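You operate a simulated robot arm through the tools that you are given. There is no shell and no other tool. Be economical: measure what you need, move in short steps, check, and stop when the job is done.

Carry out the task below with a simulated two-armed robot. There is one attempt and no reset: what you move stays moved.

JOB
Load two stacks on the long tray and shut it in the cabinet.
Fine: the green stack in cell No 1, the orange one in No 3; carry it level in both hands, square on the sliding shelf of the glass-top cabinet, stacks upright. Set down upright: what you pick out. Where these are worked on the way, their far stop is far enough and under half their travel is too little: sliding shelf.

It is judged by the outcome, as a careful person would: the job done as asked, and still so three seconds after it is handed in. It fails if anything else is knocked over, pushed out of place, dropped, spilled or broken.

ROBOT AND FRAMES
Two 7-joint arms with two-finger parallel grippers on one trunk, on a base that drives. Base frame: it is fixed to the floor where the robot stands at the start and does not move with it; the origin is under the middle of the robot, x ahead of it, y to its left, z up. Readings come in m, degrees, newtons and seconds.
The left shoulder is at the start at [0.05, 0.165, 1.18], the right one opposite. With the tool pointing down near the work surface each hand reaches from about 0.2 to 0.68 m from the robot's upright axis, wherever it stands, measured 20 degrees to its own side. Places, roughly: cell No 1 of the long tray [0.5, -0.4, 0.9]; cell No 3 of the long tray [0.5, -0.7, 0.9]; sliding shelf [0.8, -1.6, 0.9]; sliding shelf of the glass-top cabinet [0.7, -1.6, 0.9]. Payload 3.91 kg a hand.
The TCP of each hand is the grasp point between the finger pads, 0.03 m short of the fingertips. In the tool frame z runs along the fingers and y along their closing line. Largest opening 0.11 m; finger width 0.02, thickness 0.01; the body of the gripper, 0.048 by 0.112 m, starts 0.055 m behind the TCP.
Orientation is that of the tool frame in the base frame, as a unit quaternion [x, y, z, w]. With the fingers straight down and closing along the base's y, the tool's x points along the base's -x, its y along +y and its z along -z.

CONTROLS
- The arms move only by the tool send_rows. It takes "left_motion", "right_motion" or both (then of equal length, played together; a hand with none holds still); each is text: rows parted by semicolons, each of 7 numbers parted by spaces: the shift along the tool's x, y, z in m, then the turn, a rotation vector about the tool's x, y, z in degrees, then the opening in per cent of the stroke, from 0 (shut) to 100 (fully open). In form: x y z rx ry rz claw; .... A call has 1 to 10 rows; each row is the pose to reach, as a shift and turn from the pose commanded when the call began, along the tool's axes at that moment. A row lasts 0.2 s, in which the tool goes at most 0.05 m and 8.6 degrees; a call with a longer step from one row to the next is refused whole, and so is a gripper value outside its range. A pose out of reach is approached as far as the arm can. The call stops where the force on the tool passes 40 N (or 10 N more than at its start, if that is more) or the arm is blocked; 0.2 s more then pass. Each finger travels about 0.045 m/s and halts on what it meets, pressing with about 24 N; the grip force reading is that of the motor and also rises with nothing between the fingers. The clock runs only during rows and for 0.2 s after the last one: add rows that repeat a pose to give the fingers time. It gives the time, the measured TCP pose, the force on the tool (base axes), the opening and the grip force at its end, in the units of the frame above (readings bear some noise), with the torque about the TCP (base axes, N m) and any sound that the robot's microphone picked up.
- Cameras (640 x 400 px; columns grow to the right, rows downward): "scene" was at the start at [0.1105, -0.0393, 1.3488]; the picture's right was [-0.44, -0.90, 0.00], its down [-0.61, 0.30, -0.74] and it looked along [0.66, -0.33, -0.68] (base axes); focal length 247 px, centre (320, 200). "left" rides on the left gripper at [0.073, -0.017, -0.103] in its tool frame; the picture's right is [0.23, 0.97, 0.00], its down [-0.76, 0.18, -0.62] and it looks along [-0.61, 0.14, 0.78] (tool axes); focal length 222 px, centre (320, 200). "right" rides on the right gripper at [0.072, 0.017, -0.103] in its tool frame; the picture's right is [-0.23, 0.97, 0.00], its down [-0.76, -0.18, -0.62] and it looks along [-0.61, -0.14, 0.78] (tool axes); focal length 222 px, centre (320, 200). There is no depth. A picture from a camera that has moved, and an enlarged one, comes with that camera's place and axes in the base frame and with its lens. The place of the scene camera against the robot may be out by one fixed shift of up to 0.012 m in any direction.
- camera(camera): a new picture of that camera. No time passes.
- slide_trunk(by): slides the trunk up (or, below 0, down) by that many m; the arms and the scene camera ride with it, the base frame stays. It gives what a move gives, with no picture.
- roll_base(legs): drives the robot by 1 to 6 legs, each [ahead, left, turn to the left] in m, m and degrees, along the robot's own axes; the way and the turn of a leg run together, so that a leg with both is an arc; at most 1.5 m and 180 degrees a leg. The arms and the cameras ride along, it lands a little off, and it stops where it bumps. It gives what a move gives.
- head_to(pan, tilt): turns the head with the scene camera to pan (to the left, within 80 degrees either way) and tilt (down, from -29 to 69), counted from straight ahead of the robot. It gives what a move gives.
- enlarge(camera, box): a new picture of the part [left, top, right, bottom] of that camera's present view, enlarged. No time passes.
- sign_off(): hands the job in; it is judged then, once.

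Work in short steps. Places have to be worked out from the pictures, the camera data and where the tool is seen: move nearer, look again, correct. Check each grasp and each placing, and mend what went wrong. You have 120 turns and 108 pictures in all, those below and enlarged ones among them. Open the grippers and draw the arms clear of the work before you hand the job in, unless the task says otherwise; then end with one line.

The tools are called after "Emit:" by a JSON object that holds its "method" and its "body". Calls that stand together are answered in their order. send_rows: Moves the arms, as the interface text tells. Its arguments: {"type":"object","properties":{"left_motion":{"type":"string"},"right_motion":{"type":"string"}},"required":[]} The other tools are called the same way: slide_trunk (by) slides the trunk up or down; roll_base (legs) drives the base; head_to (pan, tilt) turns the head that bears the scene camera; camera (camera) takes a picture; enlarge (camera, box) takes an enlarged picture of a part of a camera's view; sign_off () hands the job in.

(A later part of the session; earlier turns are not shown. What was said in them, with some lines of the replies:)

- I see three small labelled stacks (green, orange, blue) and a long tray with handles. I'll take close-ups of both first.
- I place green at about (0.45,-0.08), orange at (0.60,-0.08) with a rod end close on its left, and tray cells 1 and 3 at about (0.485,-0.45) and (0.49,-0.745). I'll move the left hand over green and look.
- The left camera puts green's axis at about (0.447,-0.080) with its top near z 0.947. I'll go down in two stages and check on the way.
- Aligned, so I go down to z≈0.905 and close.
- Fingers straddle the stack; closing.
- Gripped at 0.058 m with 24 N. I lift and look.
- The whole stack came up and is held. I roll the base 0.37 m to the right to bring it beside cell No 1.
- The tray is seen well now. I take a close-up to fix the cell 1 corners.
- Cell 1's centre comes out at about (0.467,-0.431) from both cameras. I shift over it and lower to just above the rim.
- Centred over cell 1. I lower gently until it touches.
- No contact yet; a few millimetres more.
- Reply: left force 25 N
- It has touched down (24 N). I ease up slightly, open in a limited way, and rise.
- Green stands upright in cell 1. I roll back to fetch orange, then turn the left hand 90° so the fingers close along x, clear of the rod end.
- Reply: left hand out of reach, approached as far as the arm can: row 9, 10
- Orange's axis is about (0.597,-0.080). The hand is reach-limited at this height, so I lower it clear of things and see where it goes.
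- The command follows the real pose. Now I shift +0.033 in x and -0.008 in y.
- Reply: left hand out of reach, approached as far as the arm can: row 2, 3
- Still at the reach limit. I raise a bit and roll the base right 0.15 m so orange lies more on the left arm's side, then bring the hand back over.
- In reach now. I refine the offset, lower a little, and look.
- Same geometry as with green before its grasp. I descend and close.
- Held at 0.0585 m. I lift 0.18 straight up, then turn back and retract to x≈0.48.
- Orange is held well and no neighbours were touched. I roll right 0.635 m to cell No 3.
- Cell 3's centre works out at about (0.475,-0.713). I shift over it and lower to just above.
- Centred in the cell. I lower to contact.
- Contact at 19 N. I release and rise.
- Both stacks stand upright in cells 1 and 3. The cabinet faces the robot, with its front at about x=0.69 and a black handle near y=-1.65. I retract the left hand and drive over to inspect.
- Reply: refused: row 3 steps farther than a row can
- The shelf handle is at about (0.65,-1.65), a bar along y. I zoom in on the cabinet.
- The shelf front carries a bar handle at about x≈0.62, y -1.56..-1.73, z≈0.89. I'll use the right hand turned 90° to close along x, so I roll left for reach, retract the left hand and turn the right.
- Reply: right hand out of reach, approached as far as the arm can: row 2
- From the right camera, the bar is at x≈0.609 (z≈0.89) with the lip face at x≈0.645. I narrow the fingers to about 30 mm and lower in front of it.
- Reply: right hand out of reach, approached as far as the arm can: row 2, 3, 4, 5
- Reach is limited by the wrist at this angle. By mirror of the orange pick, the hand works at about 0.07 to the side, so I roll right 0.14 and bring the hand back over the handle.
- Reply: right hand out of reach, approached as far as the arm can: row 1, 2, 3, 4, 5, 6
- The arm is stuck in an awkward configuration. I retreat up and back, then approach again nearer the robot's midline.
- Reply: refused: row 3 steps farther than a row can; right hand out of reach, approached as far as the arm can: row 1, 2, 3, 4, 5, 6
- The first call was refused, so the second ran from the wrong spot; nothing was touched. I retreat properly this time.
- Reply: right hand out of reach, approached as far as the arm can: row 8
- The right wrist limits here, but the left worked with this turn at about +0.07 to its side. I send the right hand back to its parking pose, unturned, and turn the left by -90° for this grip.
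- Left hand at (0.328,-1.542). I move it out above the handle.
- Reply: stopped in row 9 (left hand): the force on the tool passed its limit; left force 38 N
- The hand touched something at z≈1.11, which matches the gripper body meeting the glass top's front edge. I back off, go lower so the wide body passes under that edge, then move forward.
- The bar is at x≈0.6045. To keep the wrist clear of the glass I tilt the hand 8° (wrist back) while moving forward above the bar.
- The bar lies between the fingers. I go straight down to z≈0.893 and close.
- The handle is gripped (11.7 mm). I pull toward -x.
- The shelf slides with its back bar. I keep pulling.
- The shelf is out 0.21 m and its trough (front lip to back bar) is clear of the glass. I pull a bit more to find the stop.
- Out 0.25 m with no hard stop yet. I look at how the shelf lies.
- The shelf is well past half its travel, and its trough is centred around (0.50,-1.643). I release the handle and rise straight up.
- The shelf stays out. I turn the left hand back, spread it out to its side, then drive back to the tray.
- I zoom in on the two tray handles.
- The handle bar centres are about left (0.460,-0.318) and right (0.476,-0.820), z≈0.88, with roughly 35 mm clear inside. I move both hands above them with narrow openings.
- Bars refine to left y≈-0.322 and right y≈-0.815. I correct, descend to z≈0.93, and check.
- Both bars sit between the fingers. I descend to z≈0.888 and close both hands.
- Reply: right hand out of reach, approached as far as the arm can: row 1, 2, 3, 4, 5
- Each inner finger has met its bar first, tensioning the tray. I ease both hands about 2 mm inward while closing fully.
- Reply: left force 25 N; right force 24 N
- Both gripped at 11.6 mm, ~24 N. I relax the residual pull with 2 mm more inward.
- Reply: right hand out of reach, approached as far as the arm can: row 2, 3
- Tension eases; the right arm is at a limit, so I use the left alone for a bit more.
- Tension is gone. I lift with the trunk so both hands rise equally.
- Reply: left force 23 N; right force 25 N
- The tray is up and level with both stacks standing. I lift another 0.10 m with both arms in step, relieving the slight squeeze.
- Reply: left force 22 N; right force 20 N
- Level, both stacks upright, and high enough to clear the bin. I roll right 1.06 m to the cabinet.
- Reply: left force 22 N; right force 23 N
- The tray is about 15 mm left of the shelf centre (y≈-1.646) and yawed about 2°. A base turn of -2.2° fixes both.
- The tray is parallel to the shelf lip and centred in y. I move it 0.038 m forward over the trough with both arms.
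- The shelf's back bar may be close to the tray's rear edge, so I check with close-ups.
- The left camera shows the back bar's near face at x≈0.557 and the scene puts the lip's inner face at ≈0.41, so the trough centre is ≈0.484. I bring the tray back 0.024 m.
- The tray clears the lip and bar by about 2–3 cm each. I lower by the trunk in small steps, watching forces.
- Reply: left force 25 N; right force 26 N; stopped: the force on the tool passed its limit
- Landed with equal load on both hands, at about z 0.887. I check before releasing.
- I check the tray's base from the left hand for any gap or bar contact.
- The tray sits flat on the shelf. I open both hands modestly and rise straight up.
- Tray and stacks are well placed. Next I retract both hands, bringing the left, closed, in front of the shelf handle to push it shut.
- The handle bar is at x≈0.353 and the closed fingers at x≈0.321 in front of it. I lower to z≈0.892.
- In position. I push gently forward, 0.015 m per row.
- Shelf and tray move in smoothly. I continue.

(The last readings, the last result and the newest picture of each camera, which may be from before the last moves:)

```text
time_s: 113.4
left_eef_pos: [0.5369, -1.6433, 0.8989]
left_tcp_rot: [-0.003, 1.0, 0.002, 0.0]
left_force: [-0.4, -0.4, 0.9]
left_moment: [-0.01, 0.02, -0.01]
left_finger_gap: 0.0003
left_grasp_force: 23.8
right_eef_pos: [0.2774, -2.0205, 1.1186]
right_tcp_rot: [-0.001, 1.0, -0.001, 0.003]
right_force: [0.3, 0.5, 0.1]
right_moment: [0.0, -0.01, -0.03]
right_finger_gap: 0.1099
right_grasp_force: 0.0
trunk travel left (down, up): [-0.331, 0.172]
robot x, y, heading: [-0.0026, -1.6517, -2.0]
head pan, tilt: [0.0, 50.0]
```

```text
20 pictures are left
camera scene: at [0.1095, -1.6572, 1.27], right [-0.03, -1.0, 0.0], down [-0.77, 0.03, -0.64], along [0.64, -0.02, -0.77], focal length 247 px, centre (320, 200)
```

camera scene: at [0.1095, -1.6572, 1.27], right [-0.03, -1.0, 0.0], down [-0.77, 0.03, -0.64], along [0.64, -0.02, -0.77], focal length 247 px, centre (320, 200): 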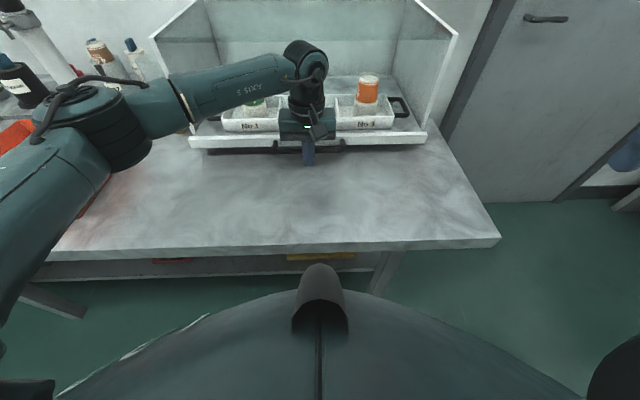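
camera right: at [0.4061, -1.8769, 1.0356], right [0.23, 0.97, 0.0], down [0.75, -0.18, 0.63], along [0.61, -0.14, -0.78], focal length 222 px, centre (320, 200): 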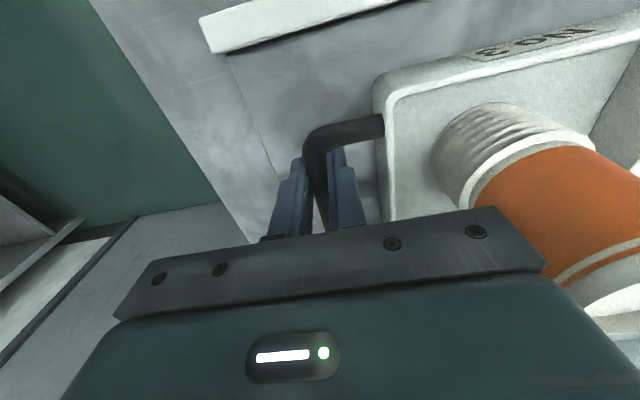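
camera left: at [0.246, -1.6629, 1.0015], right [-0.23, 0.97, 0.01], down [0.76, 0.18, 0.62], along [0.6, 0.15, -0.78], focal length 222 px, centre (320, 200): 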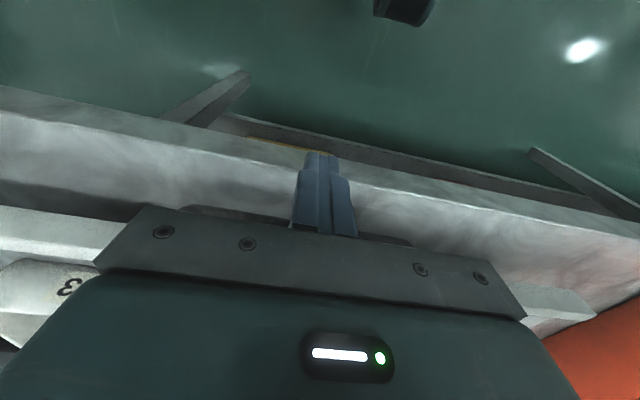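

About 0.05 m left. I finish the push slowly until it seats.

Emit:
{"method": "send_rows", "body": {"left_motion": "-0.01 0 0 0 0 0 0; -0.02 0 0 0 0 0 0; -0.03 0 0 0 0 0 0; -0.038 0 0 0 0 0 0; -0.044 0 0 0 0 0 0; -0.049 0 0 0 0 0 0; -0.053 0 0 0 0 0 0; -0.057 0 0 0 0 0 0; -0.06 0 0 0 0 0 0"}}

Emit:
{"method": "enlarge", "body": {"camera": "scene", "box": [150, 30, 470, 190]}}

```text
time_s: 115.2
left_eef_pos: [0.5874, -1.6434, 0.9005]
left_tcp_rot: [-0.003, 1.0, 0.005, -0.011]
left_force: [-14.8, 4.1, 6.1]
left_moment: [0.08, -0.02, 0.14]
left_finger_gap: 0.0
left_grasp_force: 24.1
right_eef_pos: [0.274, -2.0202, 1.1206]
right_tcp_rot: [0.0, 1.0, -0.001, 0.004]
right_force: [0.7, 0.1, 0.9]
right_moment: [-0.01, -0.02, -0.06]
right_finger_gap: 0.11
right_grasp_force: 0.0
trunk travel left (down, up): [-0.331, 0.172]
robot x, y, heading: [-0.0044, -1.6507, -2.1]
head pan, tilt: [0.0, 50.0]
stopped in row 9 (left hand): the force on the tool passed its limit (the readings are from after the stop); the commanded pose is now the measured one
```

```text
2.00 times, centred on (310, 110) of scene
camera zoom: at [0.1069, -1.6565, 1.2704], right [-0.03, -1.0, 0.0], down [-0.76, 0.03, -0.64], along [0.64, -0.02, -0.76], focal length 493 px, centre (340, 380)
```

zoom: 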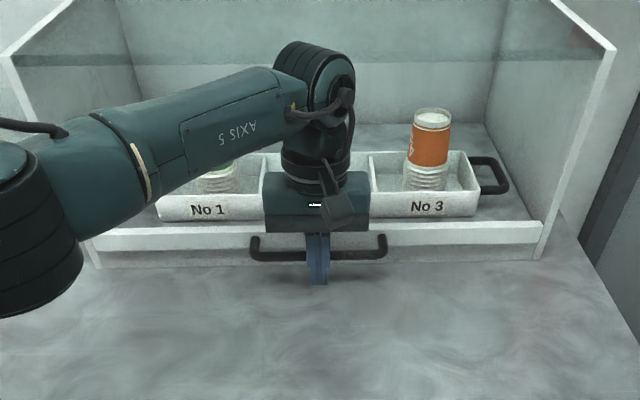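

It seated at x=0.587, the original closed position. I back the hand off and raise it clear.

Emit:
{"method": "send_rows", "body": {"left_motion": "0.04 0 0 0 0 0 0; 0.09 0 0 0 0 0 0; 0.14 0 0 0 0 0 0; 0.19 0 -0.01 0 0 0 30; 0.22 0 -0.05 0 0 0 60; 0.25 0.02 -0.09 0 0 0 100; 0.25 0.05 -0.13 0 0 0 100; 0.25 0.09 -0.15 0 0 0 100; 0.25 0.13 -0.17 0 0 0 100; 0.25 0.17 -0.19 0 0 0 100"}}

Emit:
{"method": "head_to", "body": {"pan": 0, "tilt": 30}}

Emit:
{"method": "camera", "body": {"camera": "scene"}}

Emit:
{"method": "enlarge", "body": {"camera": "scene", "box": [180, 110, 470, 290]}}

```text
refused: row 4 steps farther than a row can; nothing moved
```

```text
time_s: 116.1
left_eef_pos: [0.588, -1.6446, 0.8995]
left_tcp_rot: [-0.003, 1.0, 0.005, -0.009]
left_force: [-21.0, 5.6, 7.9]
left_moment: [0.0, -0.06, 0.14]
left_finger_gap: 0.0
left_grasp_force: 23.9
right_eef_pos: [0.2743, -2.0197, 1.1199]
right_tcp_rot: [0.0, 1.0, -0.001, 0.003]
right_force: [1.0, -1.0, -0.4]
right_moment: [0.0, 0.04, 0.02]
right_finger_gap: 0.1099
right_grasp_force: 0.1
trunk travel left (down, up): [-0.331, 0.172]
robot x, y, heading: [-0.008, -1.6523, -1.8]
head pan, tilt: [0.0, 30.0]
```

```text
18 pictures are left
camera scene: at [0.1194, -1.6569, 1.2998], right [-0.03, -1.0, 0.0], down [-0.5, 0.02, -0.87], along [0.87, -0.03, -0.5], focal length 247 px, centre (320, 200)
```

scene: 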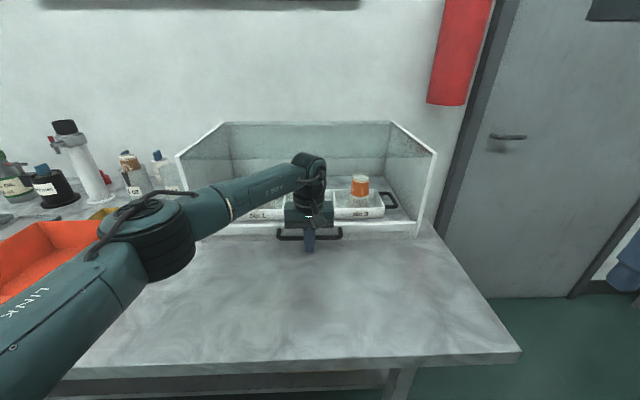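

```text
2.21 times, centred on (325, 200) of scene
camera zoom: at [0.1194, -1.6569, 1.2998], right [-0.03, -1.0, 0.0], down [-0.5, 0.02, -0.87], along [0.87, -0.03, -0.5], focal length 544 px, centre (309, 200)
```

zoom: 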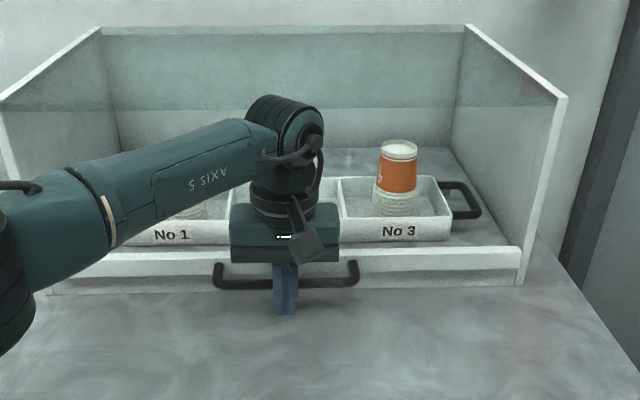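

That retreat was refused for step size, so I repeat it with smaller steps.

Emit:
{"method": "send_rows", "body": {"left_motion": "0.04 0 0 0 0 0 0; 0.08 0 0 0 0 0 0; 0.12 0 0 0 0 0 0; 0.16 0 -0.01 0 0 0 30; 0.2 0 -0.03 0 0 0 60; 0.23 0 -0.06 0 0 0 100; 0.25 0.02 -0.09 0 0 0 100; 0.25 0.05 -0.12 0 0 0 100; 0.25 0.09 -0.14 0 0 0 100; 0.25 0.13 -0.16 0 0 0 100"}}

Emit:
{"method": "enlarge", "body": {"camera": "scene", "box": [160, 100, 470, 290]}}

Emit:
{"method": "camera", "body": {"camera": "scene"}}

```text
time_s: 118.3
left_eef_pos: [0.3414, -1.5141, 1.0625]
left_tcp_rot: [-0.003, 1.0, 0.006, -0.009]
left_force: [0.0, -0.6, 0.1]
left_moment: [0.02, 0.01, 0.02]
left_finger_gap: 0.11
left_grasp_force: 0.0
right_eef_pos: [0.2763, -2.0194, 1.1189]
right_tcp_rot: [0.0, 1.0, -0.001, 0.002]
right_force: [0.5, -0.4, 1.1]
right_moment: [0.02, 0.0, -0.02]
right_finger_gap: 0.1103
right_grasp_force: 0.1
trunk travel left (down, up): [-0.331, 0.172]
robot x, y, heading: [-0.005, -1.6467, -2.1]
head pan, tilt: [0.0, 30.0]
```

```text
2.06 times, centred on (315, 195) of scene
camera zoom: at [0.1221, -1.6569, 1.2996], right [-0.03, -1.0, 0.0], down [-0.5, 0.02, -0.87], along [0.87, -0.03, -0.5], focal length 509 px, centre (330, 210)
```

zoom: 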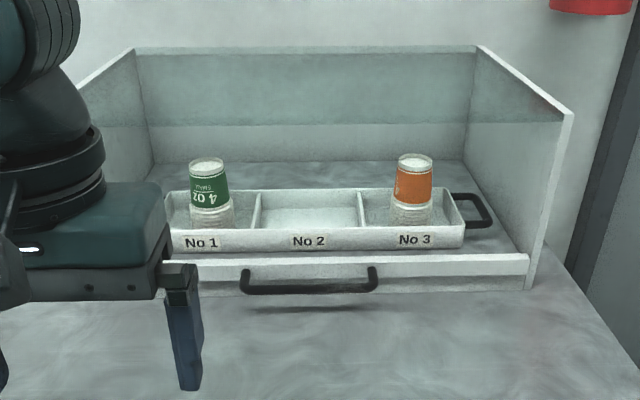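

```text
15 pictures are left
camera scene: at [0.1221, -1.6569, 1.2996], right [-0.03, -1.0, 0.0], down [-0.5, 0.02, -0.87], along [0.87, -0.03, -0.5], focal length 247 px, centre (320, 200)
```

scene: 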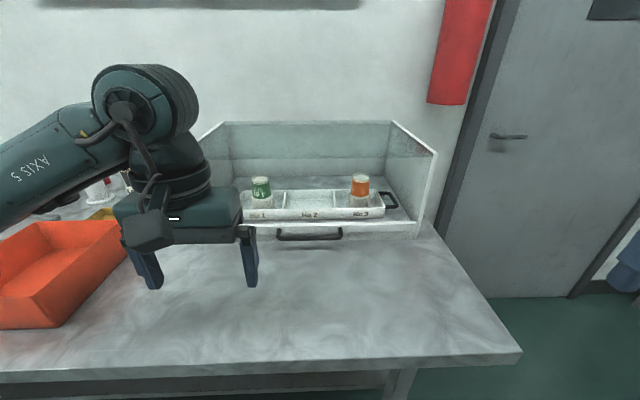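

The shelf is shut, with the tray square inside, both stacks upright in cells 1 and 3, grippers open and hands clear. I hand it in.

Emit:
{"method": "sign_off", "body": {}}

```text
The job is handed in.
```

The green stack is in cell No 1 and the orange one in No 3, both upright. I carried the tray level in both hands to the sliding shelf, where it sits square, and pushed the shelf shut in the cabinet. While reaching for the shelf handle, the left hand once pressed the front edge of the cabinet's glass top at about 35 N, and nothing visibly moved.
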